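You operate a simulated robot arm through the tools that you are given. There is no shell and no other tool.

You are at the controls of a simulated two-armed robot. One attempt, no reset.

## Task
Close down the island's drying plate: switch off, slide on the black tray, water ring wiped off, lid closed.
Fine: switch off before wiping; wipe with the blotter and put it back; dial to 30. Set down upright: blotter. What is to be rubbed or washed off counts as gone when no trace of it is left.
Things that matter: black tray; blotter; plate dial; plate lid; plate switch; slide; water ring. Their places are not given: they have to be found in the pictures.

Only the result counts: the job must be done as asked and must still hold three seconds after the hand-in. Knocking over, shifting, dropping, spilling or breaking anything else fails it. A push-on lid holds only when it is set on centred and level and pressed home; a screw cap is set on level and turned clockwise until tight.

## Robot
Two 7-joint arms with two-finger grippers on one trunk that stands fixed in place. Base frame: the origin is at the foot of the trunk, x ahead of it, y to its left, z up; the work surface is at about z = 0.88. Readings come in m, rad, newtons and seconds.
The left shoulder is at [0.025, 0.213, 1.281], the right one opposite. With the tool pointing down near the work surface each hand reaches from about 0.1 to 0.74 m from the base axis, measured 20 degrees to its own side. Payload 2.2 kg a hand.
Tool frame (each hand has its own): the origin (TCP) lies between the finger pads and is the grasp point; the fingertips stand 0.019 m ahead of it; z points along the fingers, y is the line along which they close. The gripper opens to 0.116 m. The gripper's body begins 0.07 m behind the TCP.
Orientation is that of the tool frame in the base frame, as [roll, pitch, yaw] about the fixed x, y, z axes, in that order (R = Rz(yaw) Ry(pitch) Rx(roll)). With the fingers straight down and closing along the base's y, the tool's x points along the base's -x, its y along +y and its z along -z.

## Interface
- The arms move only by the tool step_arm. It takes "left_rows", "right_rows" or both (then of equal length, played together; a hand with none holds still); each is a list of rows, each a list of 3 entries, a list of its own where there are three numbers: the shift along the tool's x, y, z in m, then the turn, a rotation vector about the tool's x, y, z in rad, then the finger opening in m, from 0 to 0.116. In form: [[[dx, dy, dz], [wx, wy, wz], gripper], ...]. A call has 1 to 20 rows; each row shifts and turns the commanded pose from where the row before left it, along the tool's axes as they then stand. Each row takes 0.2 s and may step no farther than 0.05 m and 0.15 rad from the row before; otherwise, or with a gripper value out of range, the whole call is refused. A pose out of reach is approached as far as the arm can. The call stops where the force on the tool passes 80 N (or 10 N more than at its start, if that is more) or the arm is blocked; 0.2 s more then pass. The fingers move at their own pace and stop on an object; they squeeze with about 21 N. The grip force told is the motor's: it shows also when the fingers shut on nothing. Time passes only in rows, and 0.2 s behind the last, so rows that do not move let the fingers close. The reply holds the time, the measured pose of the TCP, the force on the tool along the base axes, the opening and the grip force, in the units named above and with some noise, with the torque about the TCP (base axes, N m) and any sound that the robot's microphone picked up.
- Cameras (640 x 400 px; columns grow to the right, rows downward): "scene" is now at [0.1264, -0.0528, 1.4401]; the picture's right is [-0.55, -0.83, 0.00], its down [-0.46, 0.30, -0.84] and it looks along [0.70, -0.46, -0.55] (base axes); focal length 329 px, centre (320, 200). "left" rides on the left gripper at [0.069, 0.015, -0.097] in its tool frame; the picture's right is [-0.22, 0.98, 0.00], its down [-0.76, -0.17, -0.63] and it looks along [-0.62, -0.14, 0.78] (tool axes); focal length 251 px, centre (320, 200). "right" rides on the right gripper at [0.069, -0.015, -0.097] in its tool frame; the picture's right is [0.21, 0.98, 0.00], its down [-0.76, 0.17, -0.63] and it looks along [-0.62, 0.13, 0.77] (tool axes); focal length 251 px, centre (320, 200).
- capture(camera): a new picture of that camera. It takes no simulated time.
- move_column(by): slides the trunk up (or, below 0, down) by that many m; the arms and the scene camera ride with it, the base frame stays. It gives what a move gives, with no picture.
- aim_head(pan, tilt): turns the head with the scene camera to pan (to the left, within 1.396 rad either way) and tilt (down, from -0.506 to 1.204), counted from straight ahead of the robot. It gives what a move gives.
- probe_pixels(camera, pixels): for up to 12 pixels [column, row] of the newest picture of that camera ("zoom" is the newest enlarged one), the place [x, y, z] in the base frame of the surface seen there, good to about 0.002 m, but the place of the scene camera against the robot may be out by one fixed shift of up to 0.025 m in any direction. It takes no simulated time.
- inspect(camera, box): a new picture of the part [left, top, right, bottom] of that camera's present view, enlarged. It takes no simulated time.
- sign_off(): hands the job in; it is judged then, once.

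Open the grippers and draw the arms clear of the work before you hand the job in, unless the task says otherwise.

The tools are called as name(argument=value, ...) on one line, values as JSON. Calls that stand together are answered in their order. step_arm: Moves the arms, as the interface text tells. Its arguments: {"type":"object","properties":{"left_rows":{"type":"array","items":{"type":"array"}},"right_rows":{"type":"array","items":{"type":"array"}}},"required":[]} The other tools are called the same way: move_column (by) slides the trunk up or down; aim_head (pan, tilt) turns the head that bears the scene camera; capture (camera) takes a picture; probe_pixels (camera, pixels) gives the place of the surface under pixels of a picture; inspect (camera, box) takes an enlarged picture of a part of a camera's view; sign_off () hands the job in.

At the start:

```text
time_s: 0.0
left_position: [0.4742, -0.0188, 1.2761]
left_ee_rot: [3.141, 0.001, -3.141]
left_wrist_force: [0.1, 0.4, 0.0]
left_moment: [-0.02, -0.01, 0.02]
left_grip_width: 0.1159
left_grasp_force: 0.0
right_position: [0.4456, -0.4823, 1.2157]
right_ee_rot: [3.139, -0.003, 3.141]
right_wrist_force: [1.0, 0.4, 0.2]
right_moment: [0.0, -0.02, 0.02]
right_grip_width: 0.1159
right_grasp_force: 0.0
trunk travel left (down, up): [-0.425, 0.065]
head pan, tilt: [-0.585, 0.572]
```

scene: 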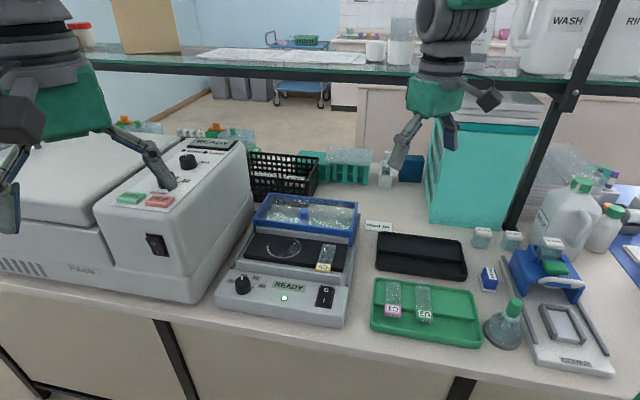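
right: 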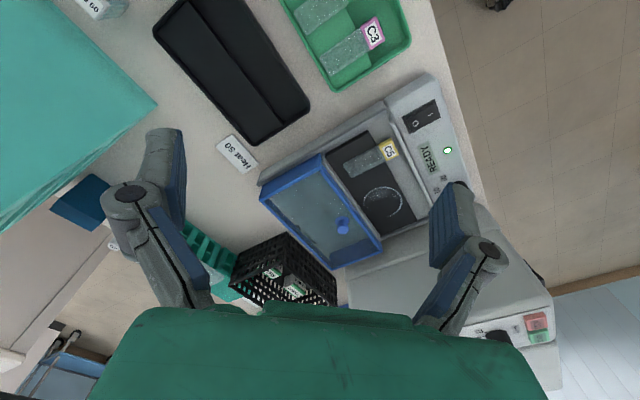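
left: 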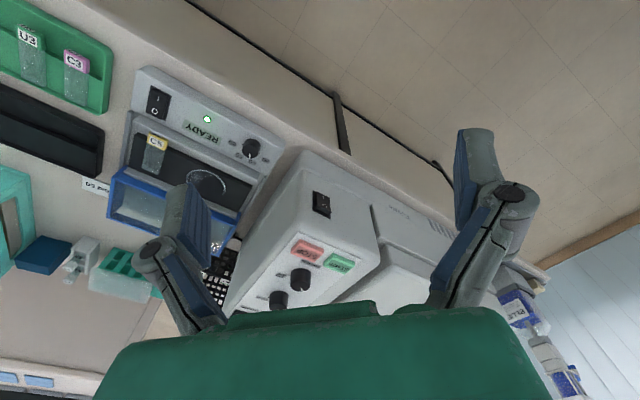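

I see the drying plate around scene pixel (290, 260), with a slide labelled C5 on it, its dial at (242, 285) and switch at (325, 296). I enlarge that part and the right-hand part to find the blotter.

inspect(camera="scene", box=[200, 180, 380, 340])

inspect(camera="scene", box=[460, 170, 640, 390])

inspect(camera="scene", box=[340, 200, 500, 360])

inspect(camera="right", box=[230, 60, 500, 300])

```text
2.50 times, centred on (290, 260) of scene
```

zoom: 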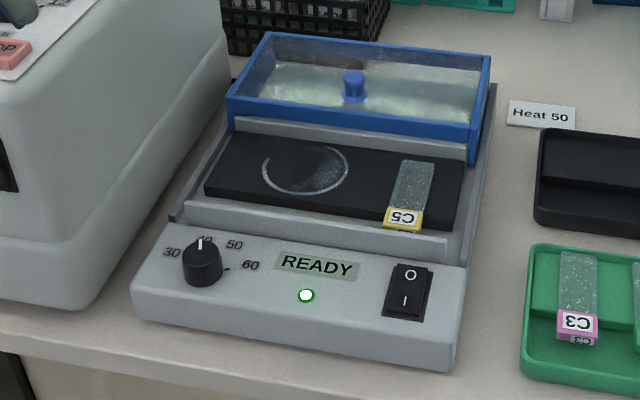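

```text
1.82 times, centred on (550, 280) of scene
```

zoom: 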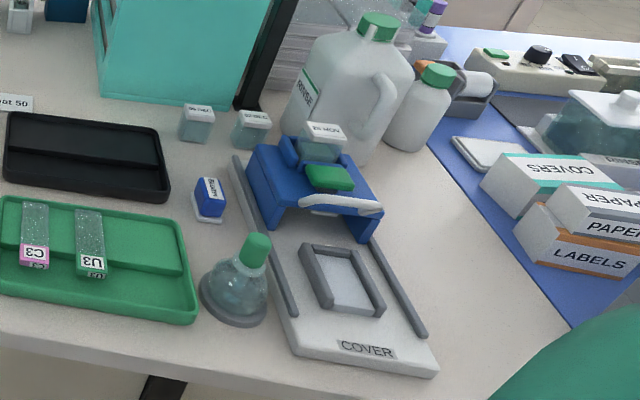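

```text
2.50 times, centred on (420, 280) of scene
```

zoom: 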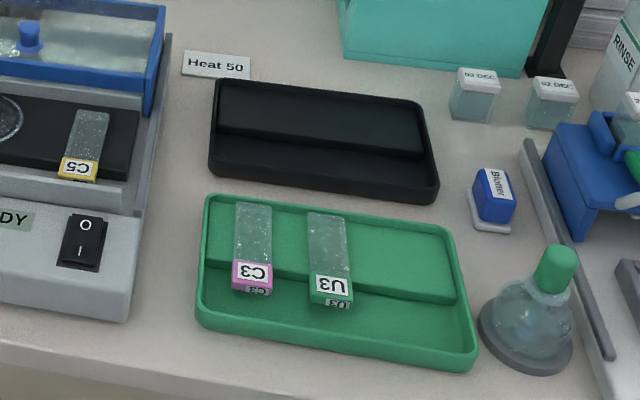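

```text
1.67 times, centred on (365, 180) of right
```

zoom: 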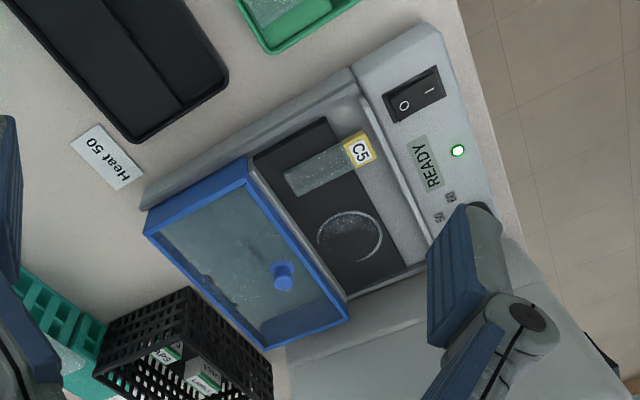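

The lid is a blue-framed sliding-looking lid behind the plate, with a knob; the blotter is the small blue block at scene (488, 278). I probe the same features through the scene camera and the right camera, so I can work out the scene camera's shift.

probe_pixels(camera="zoom", pixels=[[283, 275], [145, 230], [248, 172], [345, 318], [262, 345], [413, 95], [360, 150], [295, 185], [350, 238], [457, 150], [285, 165], [400, 260]])

probe_pixels(camera="scene", pixels=[[303, 214], [242, 285], [325, 297], [326, 258], [325, 270], [283, 248], [284, 298], [489, 280], [257, 222], [355, 240], [420, 255], [235, 300]])

```text
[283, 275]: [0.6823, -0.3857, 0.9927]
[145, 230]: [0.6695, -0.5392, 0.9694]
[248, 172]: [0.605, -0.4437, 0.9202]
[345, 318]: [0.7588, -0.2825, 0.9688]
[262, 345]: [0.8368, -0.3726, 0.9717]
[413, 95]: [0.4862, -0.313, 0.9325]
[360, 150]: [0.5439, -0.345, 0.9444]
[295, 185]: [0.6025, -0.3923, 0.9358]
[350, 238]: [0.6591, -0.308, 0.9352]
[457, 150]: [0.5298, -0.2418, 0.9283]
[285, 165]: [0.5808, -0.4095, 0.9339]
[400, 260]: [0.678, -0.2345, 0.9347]
```

```text
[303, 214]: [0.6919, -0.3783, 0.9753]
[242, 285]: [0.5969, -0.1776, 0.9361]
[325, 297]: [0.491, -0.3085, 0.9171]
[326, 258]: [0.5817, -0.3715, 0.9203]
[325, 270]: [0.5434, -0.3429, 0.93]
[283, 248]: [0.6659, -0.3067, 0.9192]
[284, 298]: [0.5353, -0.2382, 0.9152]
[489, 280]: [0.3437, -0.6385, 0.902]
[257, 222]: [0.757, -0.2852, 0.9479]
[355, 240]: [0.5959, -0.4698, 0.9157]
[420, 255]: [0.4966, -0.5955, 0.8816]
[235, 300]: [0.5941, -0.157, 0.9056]
```

The two cameras disagree by about (-0.005, -0.0045, +0.015), which is the scene camera's fixed shift. Next I probe the obstacles (shelf edge, post, left machine, teal box) and the trays.

probe_pixels(camera="scene", pixels=[[250, 70], [400, 80], [550, 92], [515, 222], [165, 200], [240, 150], [190, 160], [480, 125], [434, 215], [250, 160], [310, 165], [240, 195]])

probe_pixels(camera="right", pixels=[[182, 2], [155, 35], [310, 105], [255, 145], [215, 60], [235, 30], [262, 60], [180, 60], [345, 50], [375, 30], [238, 155], [330, 90]])

inspect(camera="left", box=[60, 60, 320, 260])

```text
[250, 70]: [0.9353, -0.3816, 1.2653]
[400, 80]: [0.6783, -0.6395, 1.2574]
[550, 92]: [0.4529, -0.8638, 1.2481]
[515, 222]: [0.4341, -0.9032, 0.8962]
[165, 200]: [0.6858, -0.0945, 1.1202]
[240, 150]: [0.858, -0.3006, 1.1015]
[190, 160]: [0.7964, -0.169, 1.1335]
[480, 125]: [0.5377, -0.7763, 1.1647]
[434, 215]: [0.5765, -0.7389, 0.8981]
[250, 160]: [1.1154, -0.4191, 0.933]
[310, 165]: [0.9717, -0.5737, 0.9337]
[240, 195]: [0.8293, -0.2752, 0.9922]
```

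```text
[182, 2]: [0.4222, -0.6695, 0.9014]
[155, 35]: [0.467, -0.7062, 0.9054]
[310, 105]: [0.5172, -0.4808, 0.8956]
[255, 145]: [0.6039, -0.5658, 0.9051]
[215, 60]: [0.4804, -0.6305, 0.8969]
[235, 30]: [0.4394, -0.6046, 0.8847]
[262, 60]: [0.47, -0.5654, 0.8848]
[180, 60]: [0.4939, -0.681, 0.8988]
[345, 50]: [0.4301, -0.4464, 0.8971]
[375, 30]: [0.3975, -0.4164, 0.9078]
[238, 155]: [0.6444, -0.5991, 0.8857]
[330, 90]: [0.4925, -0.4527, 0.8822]
```

```text
2.00 times, centred on (190, 160) of left
```

zoom: 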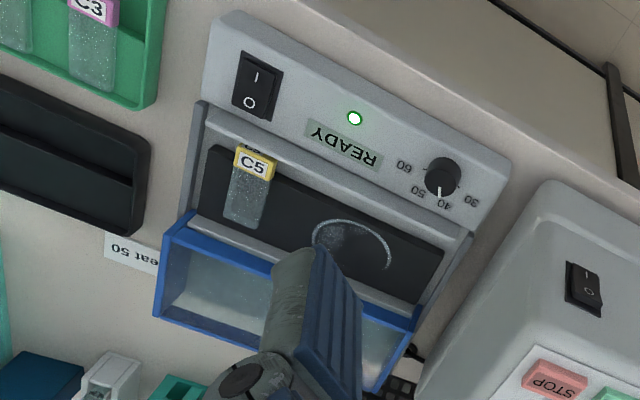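

I see O on the back half of the rocker switch and I on the front half, with the dial pointing at 40. I move the left arm out to the left, and bring the right hand to a viewpoint in front of the plate, turned to line up with it (about 39°).

step_arm(left_rows=[[[0, 0.045, 0], [0, 0, 0], 0.116], [[0, 0.045, 0], [0, 0, 0], 0.116], [[0, 0.045, 0], [0, 0, 0], 0.116], [[0, 0.045, 0], [0, 0, 0], 0.116], [[0, 0.045, 0], [0, 0, 0], 0.116], [[0, 0.045, 0], [0, 0, 0], 0.116], [[0, 0, 0], [0, 0, 0], 0.116], [[0, 0, 0], [0, 0, 0], 0.116], [[0, 0, 0], [0, 0, 0], 0.116], [[0, 0, 0], [0, 0, 0], 0.116], [[0, 0, 0], [0, 0, 0], 0.116]], right_rows=[[[0.003, 0.043, 0], [0, 0, 0], 0.0], [[0.003, 0.043, 0], [0, 0, 0], 0.0], [[0.003, 0.043, 0], [0, 0, 0], 0.0], [[0.003, 0.043, 0], [0, 0, 0], 0.0], [[0.003, 0.043, 0], [0, 0, 0], 0.0], [[0.003, 0.043, 0], [0, 0, 0], 0.0], [[0, 0, 0], [0, 0, 0.136], 0.0], [[0, 0, 0], [0, 0, 0.136], 0.0], [[0, 0, 0], [0, 0, 0.136], 0.0], [[0, 0, 0], [0, 0, 0.136], 0.0], [[0, 0, 0], [0, 0, 0.136], 0.0]])

```text
time_s: 2.4
left_position: [0.4701, 0.259, 1.2748]
left_ee_rot: [-3.136, 0.001, 3.141]
left_wrist_force: [-0.4, 1.2, -0.7]
left_moment: [-0.01, 0.0, -0.03]
left_grip_width: 0.1158
left_grasp_force: 0.1
right_position: [0.425, -0.2155, 1.2203]
right_ee_rot: [-3.14, 0.005, 2.46]
right_wrist_force: [-0.8, 0.6, 0.8]
right_moment: [0.02, -0.01, 0.0]
right_grip_width: 0.0
right_grasp_force: 21.5
trunk travel left (down, up): [-0.425, 0.065]
head pan, tilt: [-0.585, 0.572]
```

Both arms moved as commanded. I take a right-wrist picture and a scene picture of the plate from here.

capture(camera="right")

capture(camera="scene")

```text
taken
```

right: 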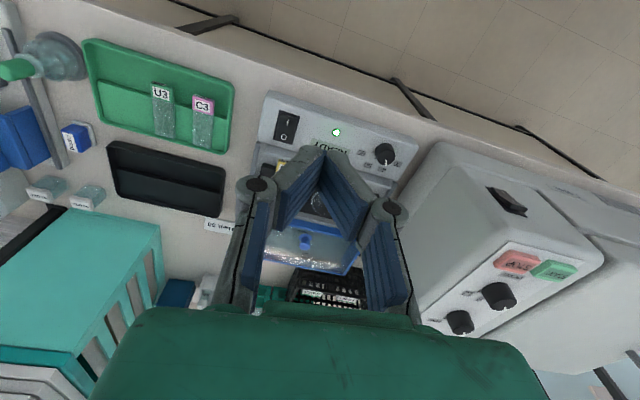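

```text
taken
```

scene: 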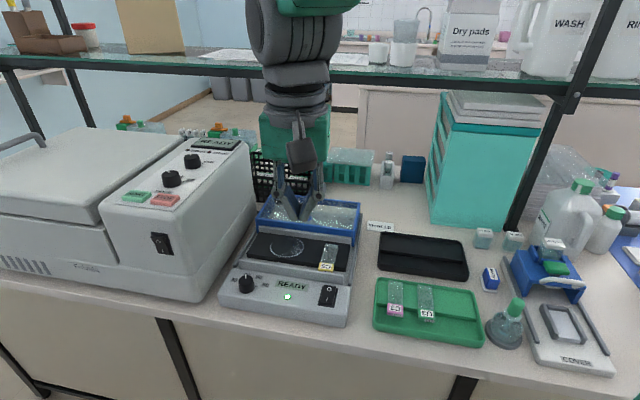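

The wrist picture is upside-down relative to the plate, with the fingers covering the middle; the panel is visible near (340, 140). I enlarge the panel and the blotter from this picture.

inspect(camera="right", box=[240, 80, 440, 205])

inspect(camera="scene", box=[210, 180, 370, 340])

```text
3.20 times, centred on (340, 142) of right
```

zoom: 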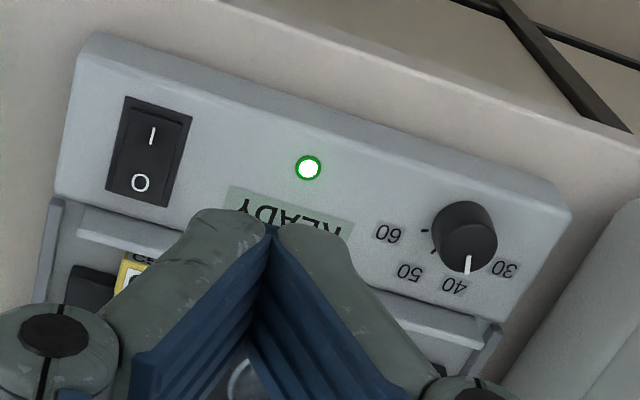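

```text
2.50 times, centred on (290, 260) of scene
```

zoom: 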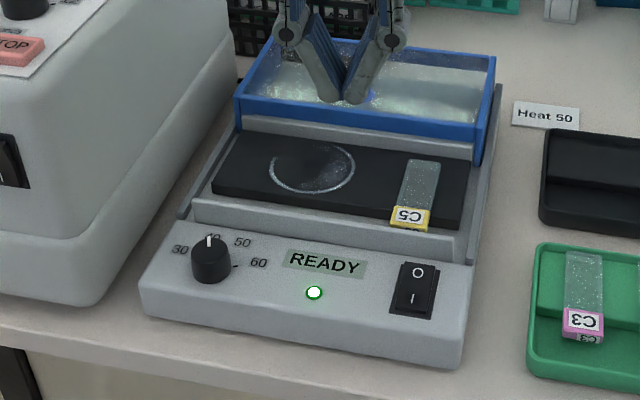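

Clear view of the panel from the scene camera. I probe the plate, rails, lid, panel corners and dial marks in the zoom picture.

probe_pixels(camera="zoom", pixels=[[230, 140], [466, 172], [452, 222], [213, 190], [182, 212], [458, 255], [491, 110], [240, 110], [478, 140], [165, 235], [468, 270], [325, 210]])

probe_pixels(camera="zoom", pixels=[[210, 252], [209, 241], [180, 249], [243, 242], [258, 262], [418, 272], [410, 300], [410, 222], [426, 165], [313, 292], [265, 45], [492, 62]])

```text
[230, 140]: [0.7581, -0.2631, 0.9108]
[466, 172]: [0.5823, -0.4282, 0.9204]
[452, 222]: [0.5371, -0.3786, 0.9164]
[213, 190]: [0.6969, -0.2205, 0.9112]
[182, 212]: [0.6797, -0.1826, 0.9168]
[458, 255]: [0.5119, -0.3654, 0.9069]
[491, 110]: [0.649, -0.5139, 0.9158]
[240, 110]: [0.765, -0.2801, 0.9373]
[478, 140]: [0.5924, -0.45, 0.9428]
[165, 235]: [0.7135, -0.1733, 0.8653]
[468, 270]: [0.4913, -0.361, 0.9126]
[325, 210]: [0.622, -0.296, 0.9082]
```

```text
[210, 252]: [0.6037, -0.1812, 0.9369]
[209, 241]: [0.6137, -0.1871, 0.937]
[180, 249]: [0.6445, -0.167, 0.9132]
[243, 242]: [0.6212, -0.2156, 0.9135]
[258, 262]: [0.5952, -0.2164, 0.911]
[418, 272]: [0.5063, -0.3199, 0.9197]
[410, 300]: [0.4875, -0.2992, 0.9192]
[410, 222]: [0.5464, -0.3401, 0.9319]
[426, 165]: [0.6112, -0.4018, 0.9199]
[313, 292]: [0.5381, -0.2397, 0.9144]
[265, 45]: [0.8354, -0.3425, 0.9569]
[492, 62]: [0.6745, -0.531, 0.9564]
```

Combining probes gives the plate's axes at about −40° and the hot surface at z≈0.935; the label end of the slide seems to be a taller block (z≈0.945). I move the right hand farther back over the plate with the fingers open, for an unobstructed look down.

step_arm(right_rows=[[[-0.04, 0, 0], [0, 0, 0], 0.116], [[-0.04, 0, 0], [0, 0, 0], 0.116], [[-0.04, 0, 0], [0, 0, 0], 0.116], [[0, 0, 0], [0, 0, 0.015], 0.116]])

capture(camera="right")

```text
time_s: 3.4
left_position: [0.4683, 0.2562, 1.2764]
left_ee_rot: [-3.137, 0.003, 3.14]
left_wrist_force: [0.1, -0.6, -0.2]
left_moment: [-0.02, 0.0, 0.0]
left_grip_width: 0.1163
left_grasp_force: 0.1
right_position: [0.5167, -0.2928, 1.2178]
right_ee_rot: [-3.14, 0.004, 2.443]
right_wrist_force: [-0.5, 0.2, 0.7]
right_moment: [-0.04, 0.0, 0.03]
right_grip_width: 0.1162
right_grasp_force: 0.0
trunk travel left (down, up): [-0.425, 0.065]
head pan, tilt: [-0.585, 0.572]
```

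```text
taken
```

right: 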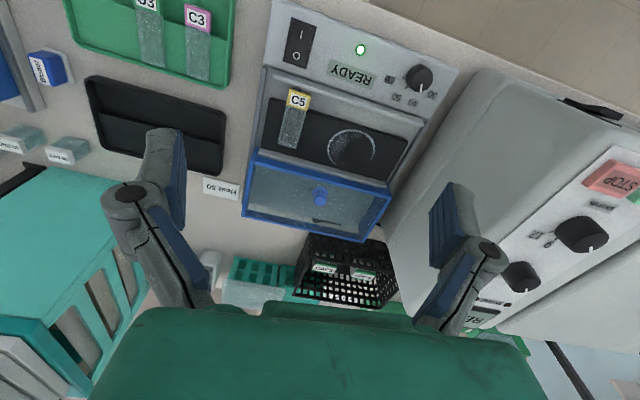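

The whole plate is now in clear view from above. I enlarge the plate region and the blotter region.

inspect(camera="right", box=[230, 0, 460, 245])

probe_pixels(camera="zoom", pixels=[[147, 163], [127, 152], [160, 161], [155, 185], [115, 232], [155, 238], [230, 320], [50, 260], [385, 305], [310, 180], [340, 205], [355, 248]])

inspect(camera="right", box=[0, 20, 120, 120])

```text
1.63 times, centred on (345, 122) of right
```

zoom: 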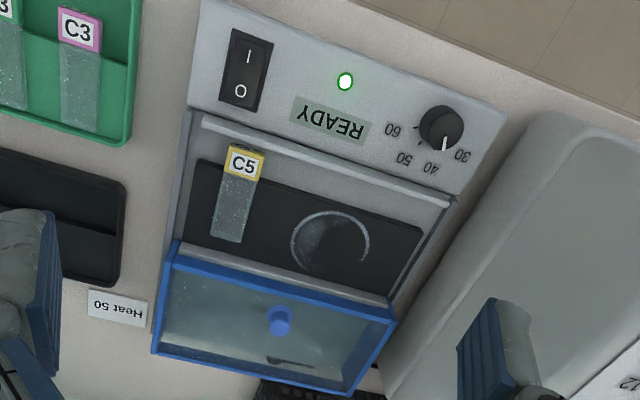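

```text
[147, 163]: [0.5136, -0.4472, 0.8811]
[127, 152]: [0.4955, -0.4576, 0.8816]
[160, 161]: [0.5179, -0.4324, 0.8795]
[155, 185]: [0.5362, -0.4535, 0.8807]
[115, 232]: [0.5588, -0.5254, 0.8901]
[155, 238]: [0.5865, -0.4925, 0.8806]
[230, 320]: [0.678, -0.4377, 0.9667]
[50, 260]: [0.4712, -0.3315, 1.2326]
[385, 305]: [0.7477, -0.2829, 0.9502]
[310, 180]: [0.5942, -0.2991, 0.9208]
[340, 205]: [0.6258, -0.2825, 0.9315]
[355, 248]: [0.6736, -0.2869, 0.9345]
```

```text
4.00 times, centred on (60, 70) of right
```

zoom: 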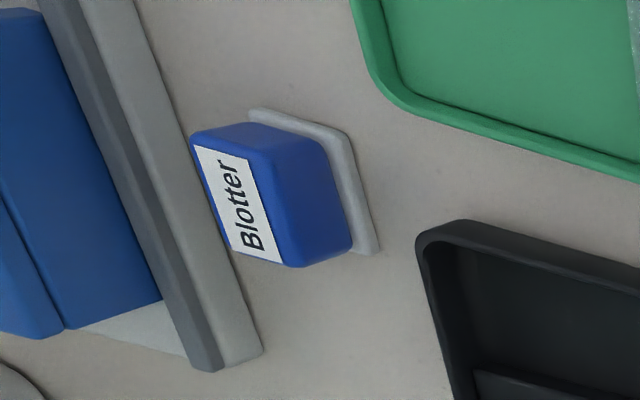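

Blotter seen: a blue block on a light-grey pad, label on its face. I probe its points in this zoom.

probe_pixels(camera="zoom", pixels=[[195, 145], [245, 160], [280, 255], [235, 245], [270, 140], [320, 150], [345, 240], [300, 200], [250, 112], [345, 140], [372, 248], [225, 200]])

inspect(camera="scene", box=[460, 250, 520, 300])

probe_pixels(camera="zoom", pixels=[[320, 200], [250, 200], [380, 250], [250, 350], [400, 350], [320, 100], [200, 200], [450, 200], [320, 300], [320, 350], [250, 150], [400, 150]])

```text
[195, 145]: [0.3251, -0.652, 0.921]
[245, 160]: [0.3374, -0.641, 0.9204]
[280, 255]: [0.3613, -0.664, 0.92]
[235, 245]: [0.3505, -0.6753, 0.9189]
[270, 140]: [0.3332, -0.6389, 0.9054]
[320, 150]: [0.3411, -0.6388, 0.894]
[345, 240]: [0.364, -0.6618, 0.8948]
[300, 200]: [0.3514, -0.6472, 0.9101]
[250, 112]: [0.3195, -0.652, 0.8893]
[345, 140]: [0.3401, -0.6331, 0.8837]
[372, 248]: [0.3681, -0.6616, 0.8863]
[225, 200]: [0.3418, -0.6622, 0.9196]
```

```text
8.00 times, centred on (490, 275) of scene
```

zoom: 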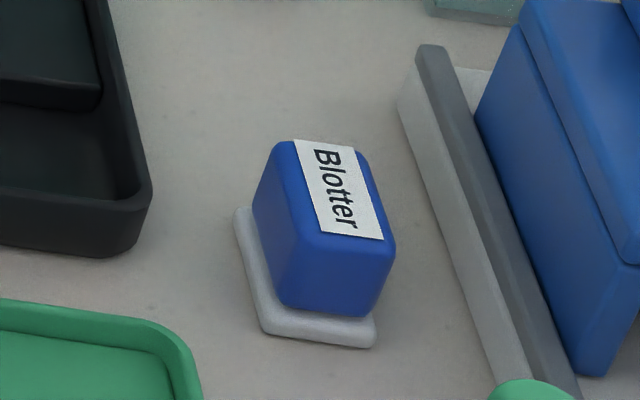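

```text
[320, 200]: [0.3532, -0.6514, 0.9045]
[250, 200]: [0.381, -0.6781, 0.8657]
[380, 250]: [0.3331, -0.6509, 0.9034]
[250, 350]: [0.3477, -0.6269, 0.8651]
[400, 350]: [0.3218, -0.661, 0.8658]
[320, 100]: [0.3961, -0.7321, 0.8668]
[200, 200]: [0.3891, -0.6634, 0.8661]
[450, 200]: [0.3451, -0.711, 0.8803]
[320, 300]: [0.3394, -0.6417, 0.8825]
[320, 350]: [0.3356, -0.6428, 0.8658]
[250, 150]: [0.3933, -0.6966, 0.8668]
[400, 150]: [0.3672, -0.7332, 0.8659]
```

The blotter is a block about 0.04 × 0.03 m, centred near (0.343, −0.658), with its top at z≈0.92 and the pad beneath. I re-enlarge the plate and probe the correct pixels this time.

inspect(camera="right", box=[230, 0, 460, 245])

probe_pixels(camera="zoom", pixels=[[230, 148], [265, 152], [260, 181], [224, 176], [213, 234], [240, 241], [291, 243], [369, 243], [330, 212], [325, 260], [200, 162], [420, 235]])

probe_pixels(camera="zoom", pixels=[[440, 122], [444, 145], [424, 120], [462, 130], [435, 108], [241, 90], [248, 57], [255, 38], [233, 105], [345, 81], [280, 318], [278, 331]])

probe_pixels(camera="zoom", pixels=[[172, 248], [395, 322], [155, 350], [348, 390], [180, 240], [203, 122], [448, 200], [390, 295], [165, 265], [300, 370], [270, 280], [310, 365]])

```text
1.63 times, centred on (345, 122) of right
```

zoom: 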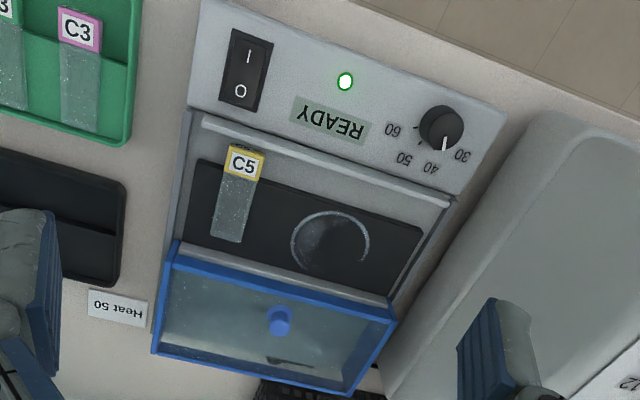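

```text
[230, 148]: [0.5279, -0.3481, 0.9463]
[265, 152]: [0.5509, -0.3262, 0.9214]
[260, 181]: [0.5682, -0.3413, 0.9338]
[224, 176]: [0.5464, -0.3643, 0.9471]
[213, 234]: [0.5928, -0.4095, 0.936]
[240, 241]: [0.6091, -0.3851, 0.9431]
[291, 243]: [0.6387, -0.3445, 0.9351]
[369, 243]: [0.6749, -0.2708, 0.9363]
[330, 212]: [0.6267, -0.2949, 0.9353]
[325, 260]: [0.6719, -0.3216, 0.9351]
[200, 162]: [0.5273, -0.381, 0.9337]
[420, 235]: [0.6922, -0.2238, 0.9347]
```

```text
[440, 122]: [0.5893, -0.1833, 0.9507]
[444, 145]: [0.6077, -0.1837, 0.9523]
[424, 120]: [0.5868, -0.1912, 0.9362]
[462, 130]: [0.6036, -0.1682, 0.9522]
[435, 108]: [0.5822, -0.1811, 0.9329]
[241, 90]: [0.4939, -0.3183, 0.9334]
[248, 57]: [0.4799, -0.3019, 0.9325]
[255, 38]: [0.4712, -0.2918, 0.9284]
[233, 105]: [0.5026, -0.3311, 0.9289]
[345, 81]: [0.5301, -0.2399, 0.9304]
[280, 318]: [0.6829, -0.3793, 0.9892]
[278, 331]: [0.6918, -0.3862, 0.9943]
```

```text
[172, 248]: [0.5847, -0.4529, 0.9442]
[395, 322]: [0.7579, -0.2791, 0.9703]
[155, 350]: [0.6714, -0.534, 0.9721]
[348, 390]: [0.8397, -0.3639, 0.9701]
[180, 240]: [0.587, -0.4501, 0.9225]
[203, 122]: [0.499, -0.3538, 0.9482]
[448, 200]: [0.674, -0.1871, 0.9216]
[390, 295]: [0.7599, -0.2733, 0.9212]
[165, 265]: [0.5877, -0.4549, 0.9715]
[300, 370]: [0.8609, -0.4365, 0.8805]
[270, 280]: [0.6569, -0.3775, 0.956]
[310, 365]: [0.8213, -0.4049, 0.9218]
```

The lid's top corners now fit an axis at about −44.6° (depth 0.1165, width 0.243), with the knob near (0.690, −0.384). I set the hand's yaw to match, and drop closer for a finer look at the ring, slide, dial and lid.

step_arm(right_rows=[[[0, 0, 0], [0, 0, 0.08], 0.116], [[-0.02, 0.0114, 0.0295], [0, 0, 0], 0.116], [[-0.02, 0.0114, 0.0295], [0, 0, 0], 0.116], [[-0.02, 0.0114, 0.0295], [0, 0, 0], 0.116], [[-0.02, 0.0114, 0.0295], [0, 0, 0], 0.116], [[0, 0, 0], [0, 0, 0], 0.116]])

capture(camera="right")

```text
time_s: 4.8
left_position: [0.4686, 0.2519, 1.2768]
left_ee_rot: [-3.141, 0.004, 3.141]
left_wrist_force: [0.4, 0.2, 0.8]
left_moment: [0.0, -0.03, -0.01]
left_grip_width: 0.1158
left_grasp_force: 0.0
right_position: [0.6069, -0.3203, 1.1006]
right_ee_rot: [3.139, 0.003, 2.367]
right_wrist_force: [-0.4, -0.6, -0.1]
right_moment: [-0.01, -0.04, 0.02]
right_grip_width: 0.1162
right_grasp_force: 0.0
trunk travel left (down, up): [-0.425, 0.065]
head pan, tilt: [-0.585, 0.572]
```

```text
taken
```

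right: 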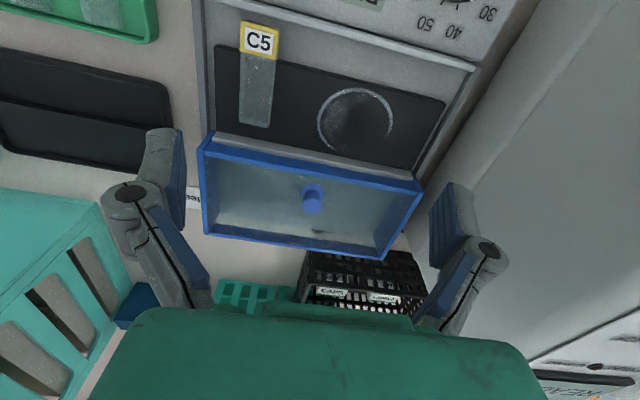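

Good closer view: ring around (356, 120), slide label at (259, 40), lid knob at (312, 197). I enlarge this and probe.

inspect(camera="right", box=[190, 0, 490, 190])

probe_pixels(camera="right", pixels=[[318, 118], [391, 128], [355, 89], [345, 151], [217, 48], [443, 101], [420, 166], [218, 130], [241, 22], [278, 30], [275, 60], [239, 52]])

probe_pixels(camera="right", pixels=[[258, 62], [255, 90], [239, 122], [269, 127], [290, 50], [230, 20], [400, 50], [312, 200], [304, 190], [324, 195], [313, 212], [311, 185]])

probe_pixels(camera="right", pixels=[[200, 143], [422, 183], [206, 232], [380, 260], [300, 150], [300, 155], [205, 60], [460, 90], [475, 70], [207, 10], [330, 35], [230, 140]])

```text
2.11 times, centred on (340, 95) of right
```

zoom: 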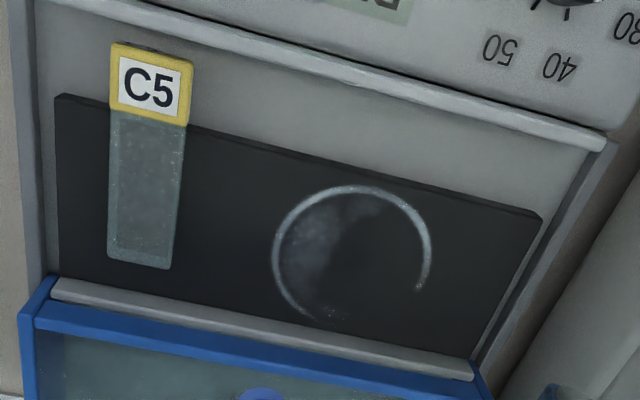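

```text
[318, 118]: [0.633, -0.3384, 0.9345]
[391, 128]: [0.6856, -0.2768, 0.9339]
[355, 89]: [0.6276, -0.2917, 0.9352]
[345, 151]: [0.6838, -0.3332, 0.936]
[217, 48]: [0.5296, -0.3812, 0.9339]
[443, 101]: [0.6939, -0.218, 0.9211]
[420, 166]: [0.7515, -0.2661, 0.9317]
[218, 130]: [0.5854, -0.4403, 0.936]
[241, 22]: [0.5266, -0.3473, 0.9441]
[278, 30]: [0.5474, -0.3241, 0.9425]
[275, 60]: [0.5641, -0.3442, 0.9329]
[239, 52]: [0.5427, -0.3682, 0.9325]
```

```text
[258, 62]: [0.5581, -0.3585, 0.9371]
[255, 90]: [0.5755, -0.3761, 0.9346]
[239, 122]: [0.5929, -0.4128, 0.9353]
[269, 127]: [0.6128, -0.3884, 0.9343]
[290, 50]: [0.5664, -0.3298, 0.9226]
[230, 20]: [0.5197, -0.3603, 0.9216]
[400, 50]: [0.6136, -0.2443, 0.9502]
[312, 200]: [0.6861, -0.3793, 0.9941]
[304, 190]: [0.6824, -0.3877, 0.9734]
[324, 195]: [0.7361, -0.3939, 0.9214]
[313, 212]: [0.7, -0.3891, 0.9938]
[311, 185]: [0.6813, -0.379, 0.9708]
```

```text
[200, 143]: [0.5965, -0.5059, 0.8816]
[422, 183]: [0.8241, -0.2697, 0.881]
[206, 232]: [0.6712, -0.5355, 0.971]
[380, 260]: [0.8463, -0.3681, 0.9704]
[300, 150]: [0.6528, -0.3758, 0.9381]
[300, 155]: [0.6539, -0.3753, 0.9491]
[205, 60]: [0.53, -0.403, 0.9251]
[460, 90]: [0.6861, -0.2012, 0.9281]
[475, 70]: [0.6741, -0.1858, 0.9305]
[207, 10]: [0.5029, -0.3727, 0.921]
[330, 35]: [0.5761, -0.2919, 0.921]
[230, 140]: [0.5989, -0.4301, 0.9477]
```

Ring, slide and knob are now located: slide label block centre ≈ (0.546, −0.346), ring centre ≈ (0.653, −0.307). I look closely at the label block, the trays and the lid's rails from the scene camera.

inspect(camera="scene", box=[300, 230, 350, 280])

inspect(camera="scene", box=[370, 220, 490, 350])

inspect(camera="scene", box=[320, 180, 380, 290])

inspect(camera="scene", box=[220, 190, 300, 300])

```text
8.00 times, centred on (325, 255) of scene
```

zoom: 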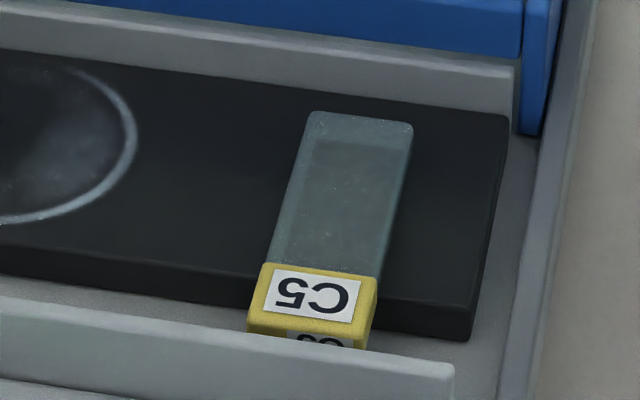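

```text
3.08 times, centred on (430, 285) of scene
```

zoom: 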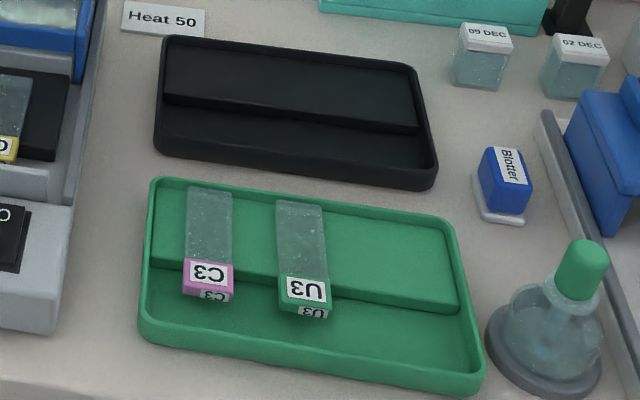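

```text
3.64 times, centred on (350, 235) of scene
```

zoom: 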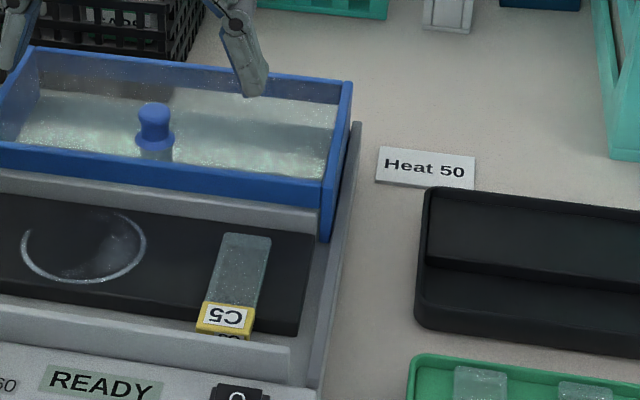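

```text
3.64 times, centred on (260, 245) of scene
```

zoom: 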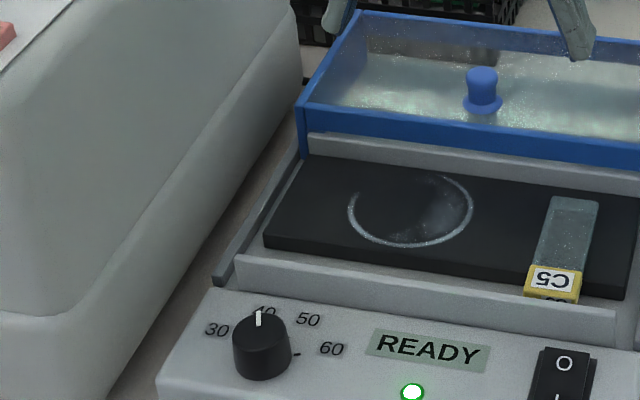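

The lid clearly has legs straddling side rails, so it slides forward; slides rest with the glass on the raised half of a tray and the label block overhanging. I start with the switch: closed fingers over the O half at about (0.494, −0.318), stopping at z 0.98 to check.

step_arm(right_rows=[[[0.0274, -0.026, 0], [0, 0, 0], 0.0], [[0.0274, -0.026, 0], [0, 0, 0], 0.0], [[0.0274, -0.026, 0], [0, 0, 0], 0.0], [[0, 0, 0.04], [0, 0, 0], 0.0], [[0, 0, 0.04], [0, 0, 0], 0.0], [[0, 0, 0.04], [0, 0, 0], 0.0], [[0, 0, 0], [0, 0, 0], 0.0]])

capture(camera="scene")

inspect(camera="scene", box=[220, 180, 380, 340])

capture(camera="right")

```text
time_s: 6.4
left_position: [0.4703, 0.2518, 1.2767]
left_ee_rot: [-3.141, 0.0, -3.141]
left_wrist_force: [0.1, 0.1, 0.2]
left_moment: [-0.02, -0.04, 0.01]
left_grip_width: 0.1159
left_grasp_force: 0.1
right_position: [0.4954, -0.3194, 0.9786]
right_ee_rot: [3.14, 0.001, 2.365]
right_wrist_force: [0.6, 0.0, -0.3]
right_moment: [0.0, 0.05, 0.03]
right_grip_width: 0.0002
right_grasp_force: 21.4
trunk travel left (down, up): [-0.425, 0.065]
head pan, tilt: [-0.585, 0.572]
```

```text
taken
```

scene: 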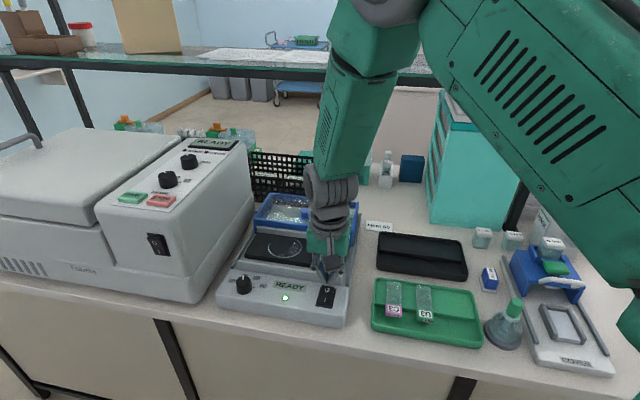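

```text
2.50 times, centred on (300, 260) of scene
```

zoom: 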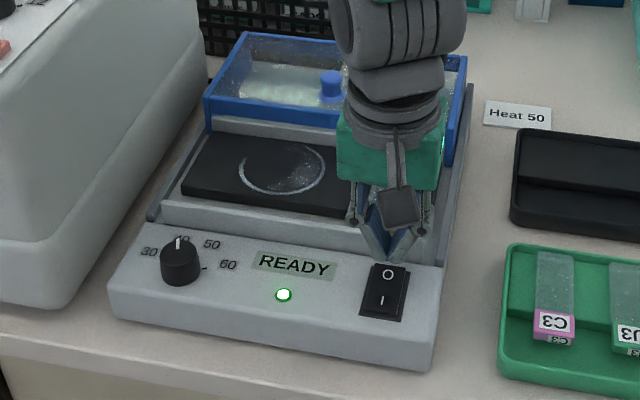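

```text
taken
```

right: 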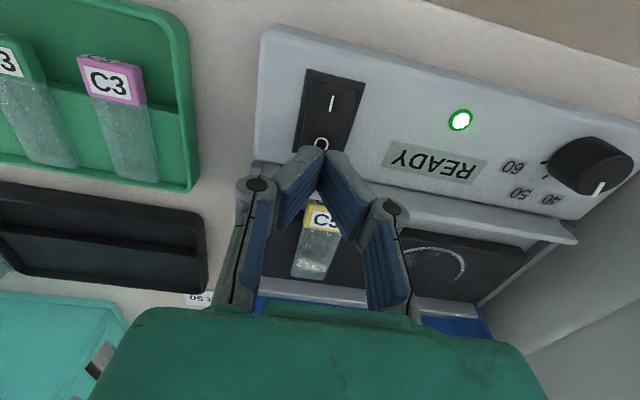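

The tip centre lies over the O mark at (320, 143). I shift 3 mm toward the O end and go down to just above the rocker.

step_arm(right_rows=[[[-0.003, 0, 0.012], [0, 0, 0], 0.0], [[0, 0, 0.011], [0, 0, 0], 0.0], [[0, 0, 0.003], [0, 0, 0], 0.0], [[0, 0, 0.002], [0, 0, 0], 0.0]])

inspect(camera="scene", box=[260, 240, 360, 340])

```text
time_s: 7.4
left_position: [0.4693, 0.2525, 1.2767]
left_ee_rot: [-3.138, 0.001, -3.14]
left_wrist_force: [0.5, 0.1, -0.2]
left_moment: [-0.02, 0.0, 0.03]
left_grip_width: 0.1161
left_grasp_force: 0.0
right_position: [0.496, -0.3199, 0.9523]
right_ee_rot: [3.141, 0.002, 2.365]
right_wrist_force: [0.2, -1.2, -0.4]
right_moment: [-0.02, 0.01, 0.0]
right_grip_width: 0.0
right_grasp_force: 28.4
trunk travel left (down, up): [-0.425, 0.065]
head pan, tilt: [-0.585, 0.572]
```

```text
4.00 times, centred on (310, 290) of scene
```

zoom: 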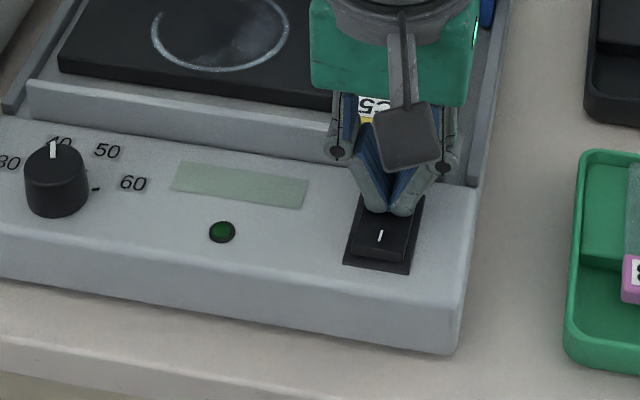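

The LED and the READY display are dark: the switch is off. I lift away and move to a viewpoint over the dial with the fingers opened.

step_arm(right_rows=[[[0, 0, -0.043], [0, 0, 0], 0.0], [[0, 0, -0.043], [0, 0, 0], 0.0], [[0, 0, -0.043], [0, 0, 0], 0.0], [[0.002, 0.0374, 0], [0, 0, 0], 0.08], [[0.002, 0.0374, 0], [0, 0, 0], 0.08], [[0.002, 0.0374, 0], [0, 0, 0], 0.08], [[0.002, 0.0374, 0], [0, 0, 0], 0.08], [[0, 0, 0], [0, 0, 0], 0.08]])

capture(camera="right")

inspect(camera="right", box=[240, 0, 480, 150])

inspect(camera="scene", box=[220, 240, 360, 340])

```text
time_s: 9.2
left_position: [0.469, 0.255, 1.2759]
left_ee_rot: [-3.139, 0.003, -3.141]
left_wrist_force: [-0.2, 0.4, 0.2]
left_moment: [-0.02, -0.01, -0.03]
left_grip_width: 0.1158
left_grasp_force: 0.1
right_position: [0.5946, -0.2051, 1.081]
right_ee_rot: [3.142, 0.002, 2.366]
right_wrist_force: [-0.4, -0.1, 0.9]
right_moment: [0.02, -0.01, 0.02]
right_grip_width: 0.08
right_grasp_force: 0.1
trunk travel left (down, up): [-0.425, 0.065]
head pan, tilt: [-0.585, 0.572]
```

```text
taken
```

right: 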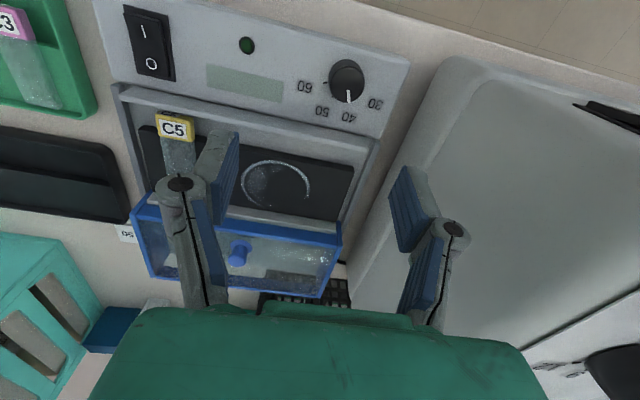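

```text
2.67 times, centred on (360, 75) of right
```

zoom: 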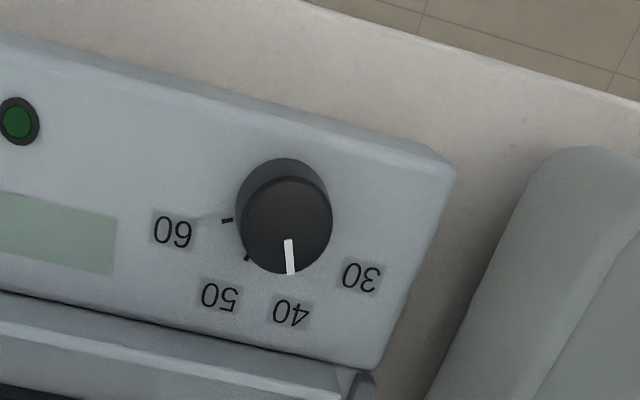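

```text
4.00 times, centred on (290, 290) of scene
```

zoom: 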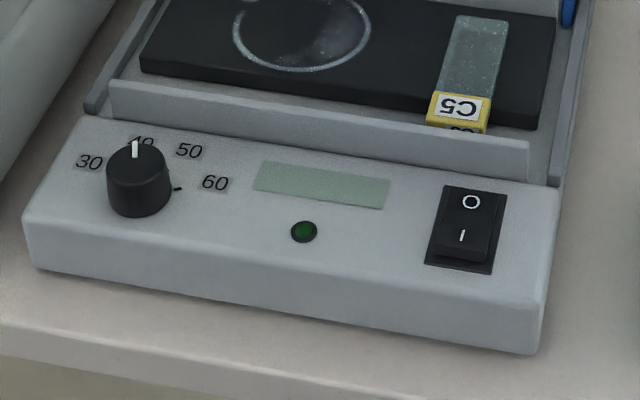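

The panel is dark and the O side is pressed in. Now the dial: I probe its top, pointer, ticks and numbers in the right picture.

probe_pixels(camera="right", pixels=[[347.6, 84.7], [349, 100], [325, 82.5], [332.5, 96.5], [304.5, 87], [322, 110.6], [349, 117.4], [375.4, 103.5], [332, 84], [363, 84], [348, 68], [346, 61]])

inspect(camera="right", box=[310, 50, 390, 125])

probe_pixels(camera="right", pixels=[[430, 70], [400, 150], [380, 200], [440, 120], [465, 60], [410, 230], [450, 160], [500, 100], [396, 130], [345, 250], [420, 105], [360, 265]])

```text
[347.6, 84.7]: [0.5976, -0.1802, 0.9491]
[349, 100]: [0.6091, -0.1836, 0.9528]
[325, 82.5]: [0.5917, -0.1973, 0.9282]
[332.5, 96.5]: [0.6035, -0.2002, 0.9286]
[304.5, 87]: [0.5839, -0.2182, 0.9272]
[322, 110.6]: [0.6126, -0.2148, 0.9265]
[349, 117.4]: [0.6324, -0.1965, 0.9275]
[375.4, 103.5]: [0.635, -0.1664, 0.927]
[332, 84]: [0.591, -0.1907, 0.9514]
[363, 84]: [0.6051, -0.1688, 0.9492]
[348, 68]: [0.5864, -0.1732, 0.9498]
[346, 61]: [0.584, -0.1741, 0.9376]
```

```text
5.33 times, centred on (350, 88) of right
```

zoom: 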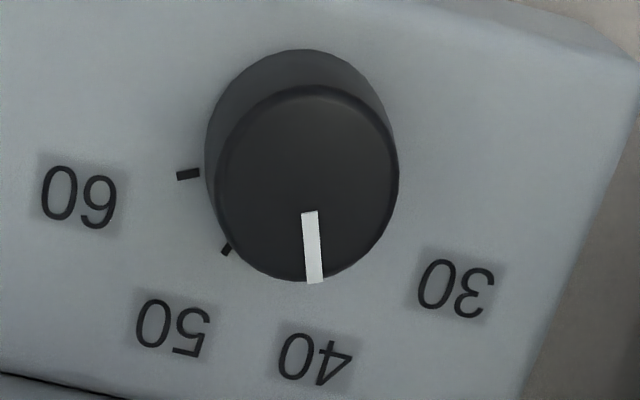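

```text
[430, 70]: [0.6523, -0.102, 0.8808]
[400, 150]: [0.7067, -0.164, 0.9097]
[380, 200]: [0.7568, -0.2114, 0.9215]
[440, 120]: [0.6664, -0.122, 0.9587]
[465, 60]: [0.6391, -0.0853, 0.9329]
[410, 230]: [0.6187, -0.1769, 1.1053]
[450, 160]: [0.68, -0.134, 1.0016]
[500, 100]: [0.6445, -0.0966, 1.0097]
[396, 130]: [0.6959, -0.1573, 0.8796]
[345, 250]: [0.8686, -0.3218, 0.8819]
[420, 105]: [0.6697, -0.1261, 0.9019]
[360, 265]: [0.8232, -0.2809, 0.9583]
```

Knob centre ≈ (0.598, −0.179), radius ≈ 0.013, top z 0.950; the number positions put 30 about 43° counter‑clockwise (from above) of 40. I centre above the knob, set the opening to 0.05 and descend partway.

step_arm(right_rows=[[[0.0158, 0.021, 0], [0, 0, 0], 0.05], [[0, 0, 0.035], [0, 0, 0], 0.05], [[0, 0, 0.035], [0, 0, 0], 0.05], [[0, 0, 0.033], [0, 0, 0], 0.05], [[0, 0, 0], [0, 0, 0], 0.05]])

capture(camera="right")

inspect(camera="scene", box=[200, 220, 300, 320])

```text
time_s: 10.4
left_position: [0.4686, 0.2519, 1.2754]
left_ee_rot: [-3.14, 0.001, -3.14]
left_wrist_force: [0.0, -0.2, 0.1]
left_moment: [-0.01, -0.03, 0.02]
left_grip_width: 0.116
left_grasp_force: 0.0
right_position: [0.5998, -0.1808, 0.9768]
right_ee_rot: [3.141, 0.002, 2.366]
right_wrist_force: [0.1, -1.1, -0.2]
right_moment: [0.01, 0.03, -0.01]
right_grip_width: 0.0499
right_grasp_force: 0.1
trunk travel left (down, up): [-0.425, 0.065]
head pan, tilt: [-0.585, 0.572]
```

```text
taken
```

right: 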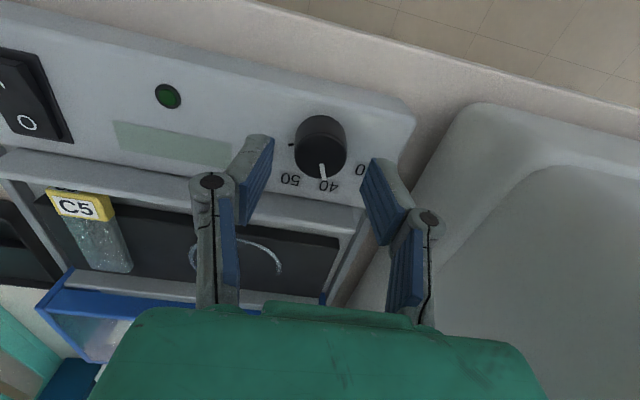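

```text
4.00 times, centred on (250, 270) of scene
```

zoom: 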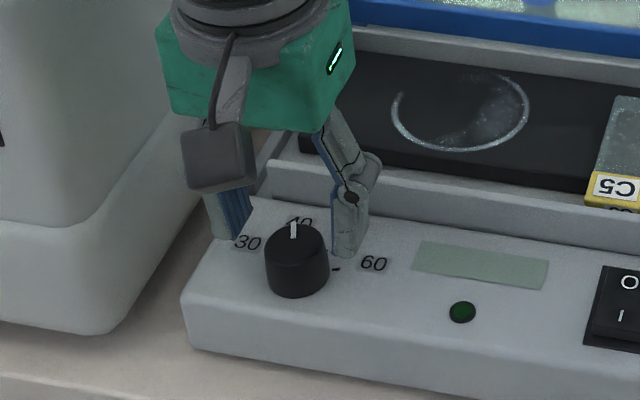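

The knob (322, 155) sits centred between the fingertips. I descend 26 mm and close on it.

step_arm(right_rows=[[[0, 0, 0.013], [0, 0, 0], 0.05], [[0, 0, 0.012], [0, 0, 0], 0.05], [[0, 0, 0], [0, 0, 0], 0.02], [[0, 0, 0], [0, 0, 0], 0.0], [[0, 0, 0], [0, 0, 0], 0.0]])

inspect(camera="scene", box=[200, 220, 300, 320])

```text
time_s: 11.6
left_position: [0.4694, 0.2549, 1.275]
left_ee_rot: [-3.138, 0.001, -3.141]
left_wrist_force: [-0.2, 0.1, 0.1]
left_moment: [-0.03, -0.02, -0.03]
left_grip_width: 0.1163
left_grasp_force: 0.1
right_position: [0.5996, -0.1802, 0.9523]
right_ee_rot: [-3.141, 0.002, 2.366]
right_wrist_force: [-1.3, 1.0, -3.9]
right_moment: [0.0, -0.1, 0.0]
right_grip_width: 0.0318
right_grasp_force: 44.6
trunk travel left (down, up): [-0.425, 0.065]
head pan, tilt: [-0.585, 0.572]
```

```text
4.00 times, centred on (250, 270) of scene
```

zoom: 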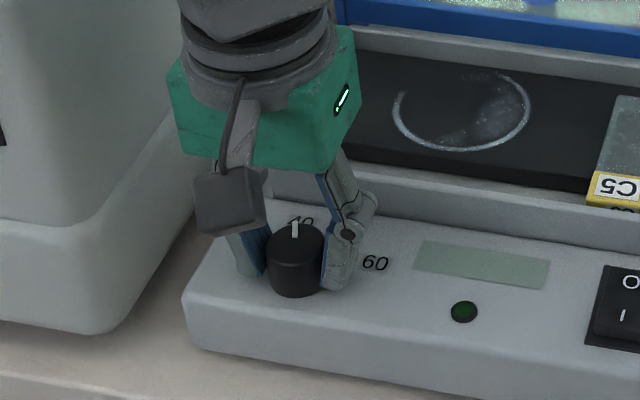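

Gripped: opening 0.0318 m on the knob. I turn 0.725 rad counter‑clockwise seen from above (negative about tool z), from 40 toward 30.

step_arm(right_rows=[[[0, 0, 0], [0, 0, -0.12], 0.0], [[0, 0, 0], [0, 0, -0.12], 0.0], [[0, 0, 0], [0, 0, -0.12], 0.0], [[0, 0, 0], [0, 0, -0.12], 0.0], [[0, 0, 0], [0, 0, -0.12], 0.0], [[0, 0, 0], [0, 0, -0.125], 0.0], [[0, 0, 0], [0, 0, 0], 0.0]])

inspect(camera="scene", box=[200, 220, 300, 320])

capture(camera="right")

```text
time_s: 13.2
left_position: [0.4703, 0.2531, 1.276]
left_ee_rot: [-3.137, 0.0, -3.14]
left_wrist_force: [-0.5, 0.2, -0.5]
left_moment: [0.0, -0.02, 0.0]
left_grip_width: 0.1158
left_grasp_force: 0.0
right_position: [0.5993, -0.1807, 0.9524]
right_ee_rot: [-3.139, -0.001, 3.094]
right_wrist_force: [-6.9, 4.3, -15.6]
right_moment: [0.04, -0.43, 0.03]
right_grip_width: 0.0319
right_grasp_force: 45.4
trunk travel left (down, up): [-0.425, 0.065]
head pan, tilt: [-0.585, 0.572]
```

```text
4.00 times, centred on (250, 270) of scene
```

zoom: 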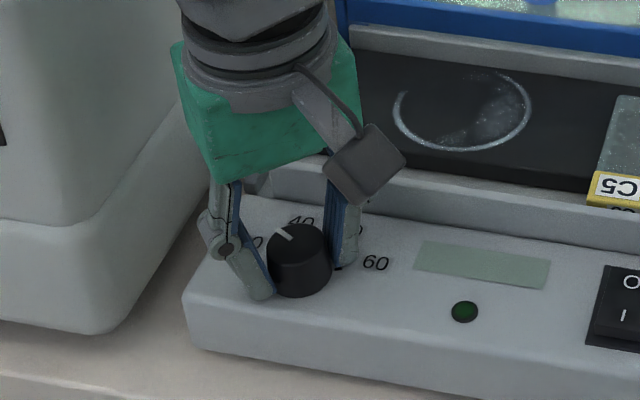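

```text
taken
```

right: 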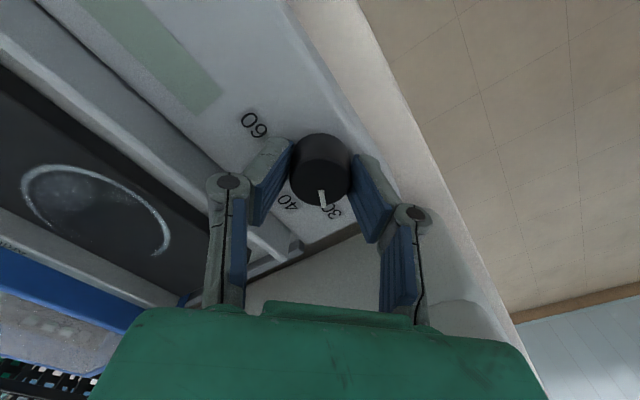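

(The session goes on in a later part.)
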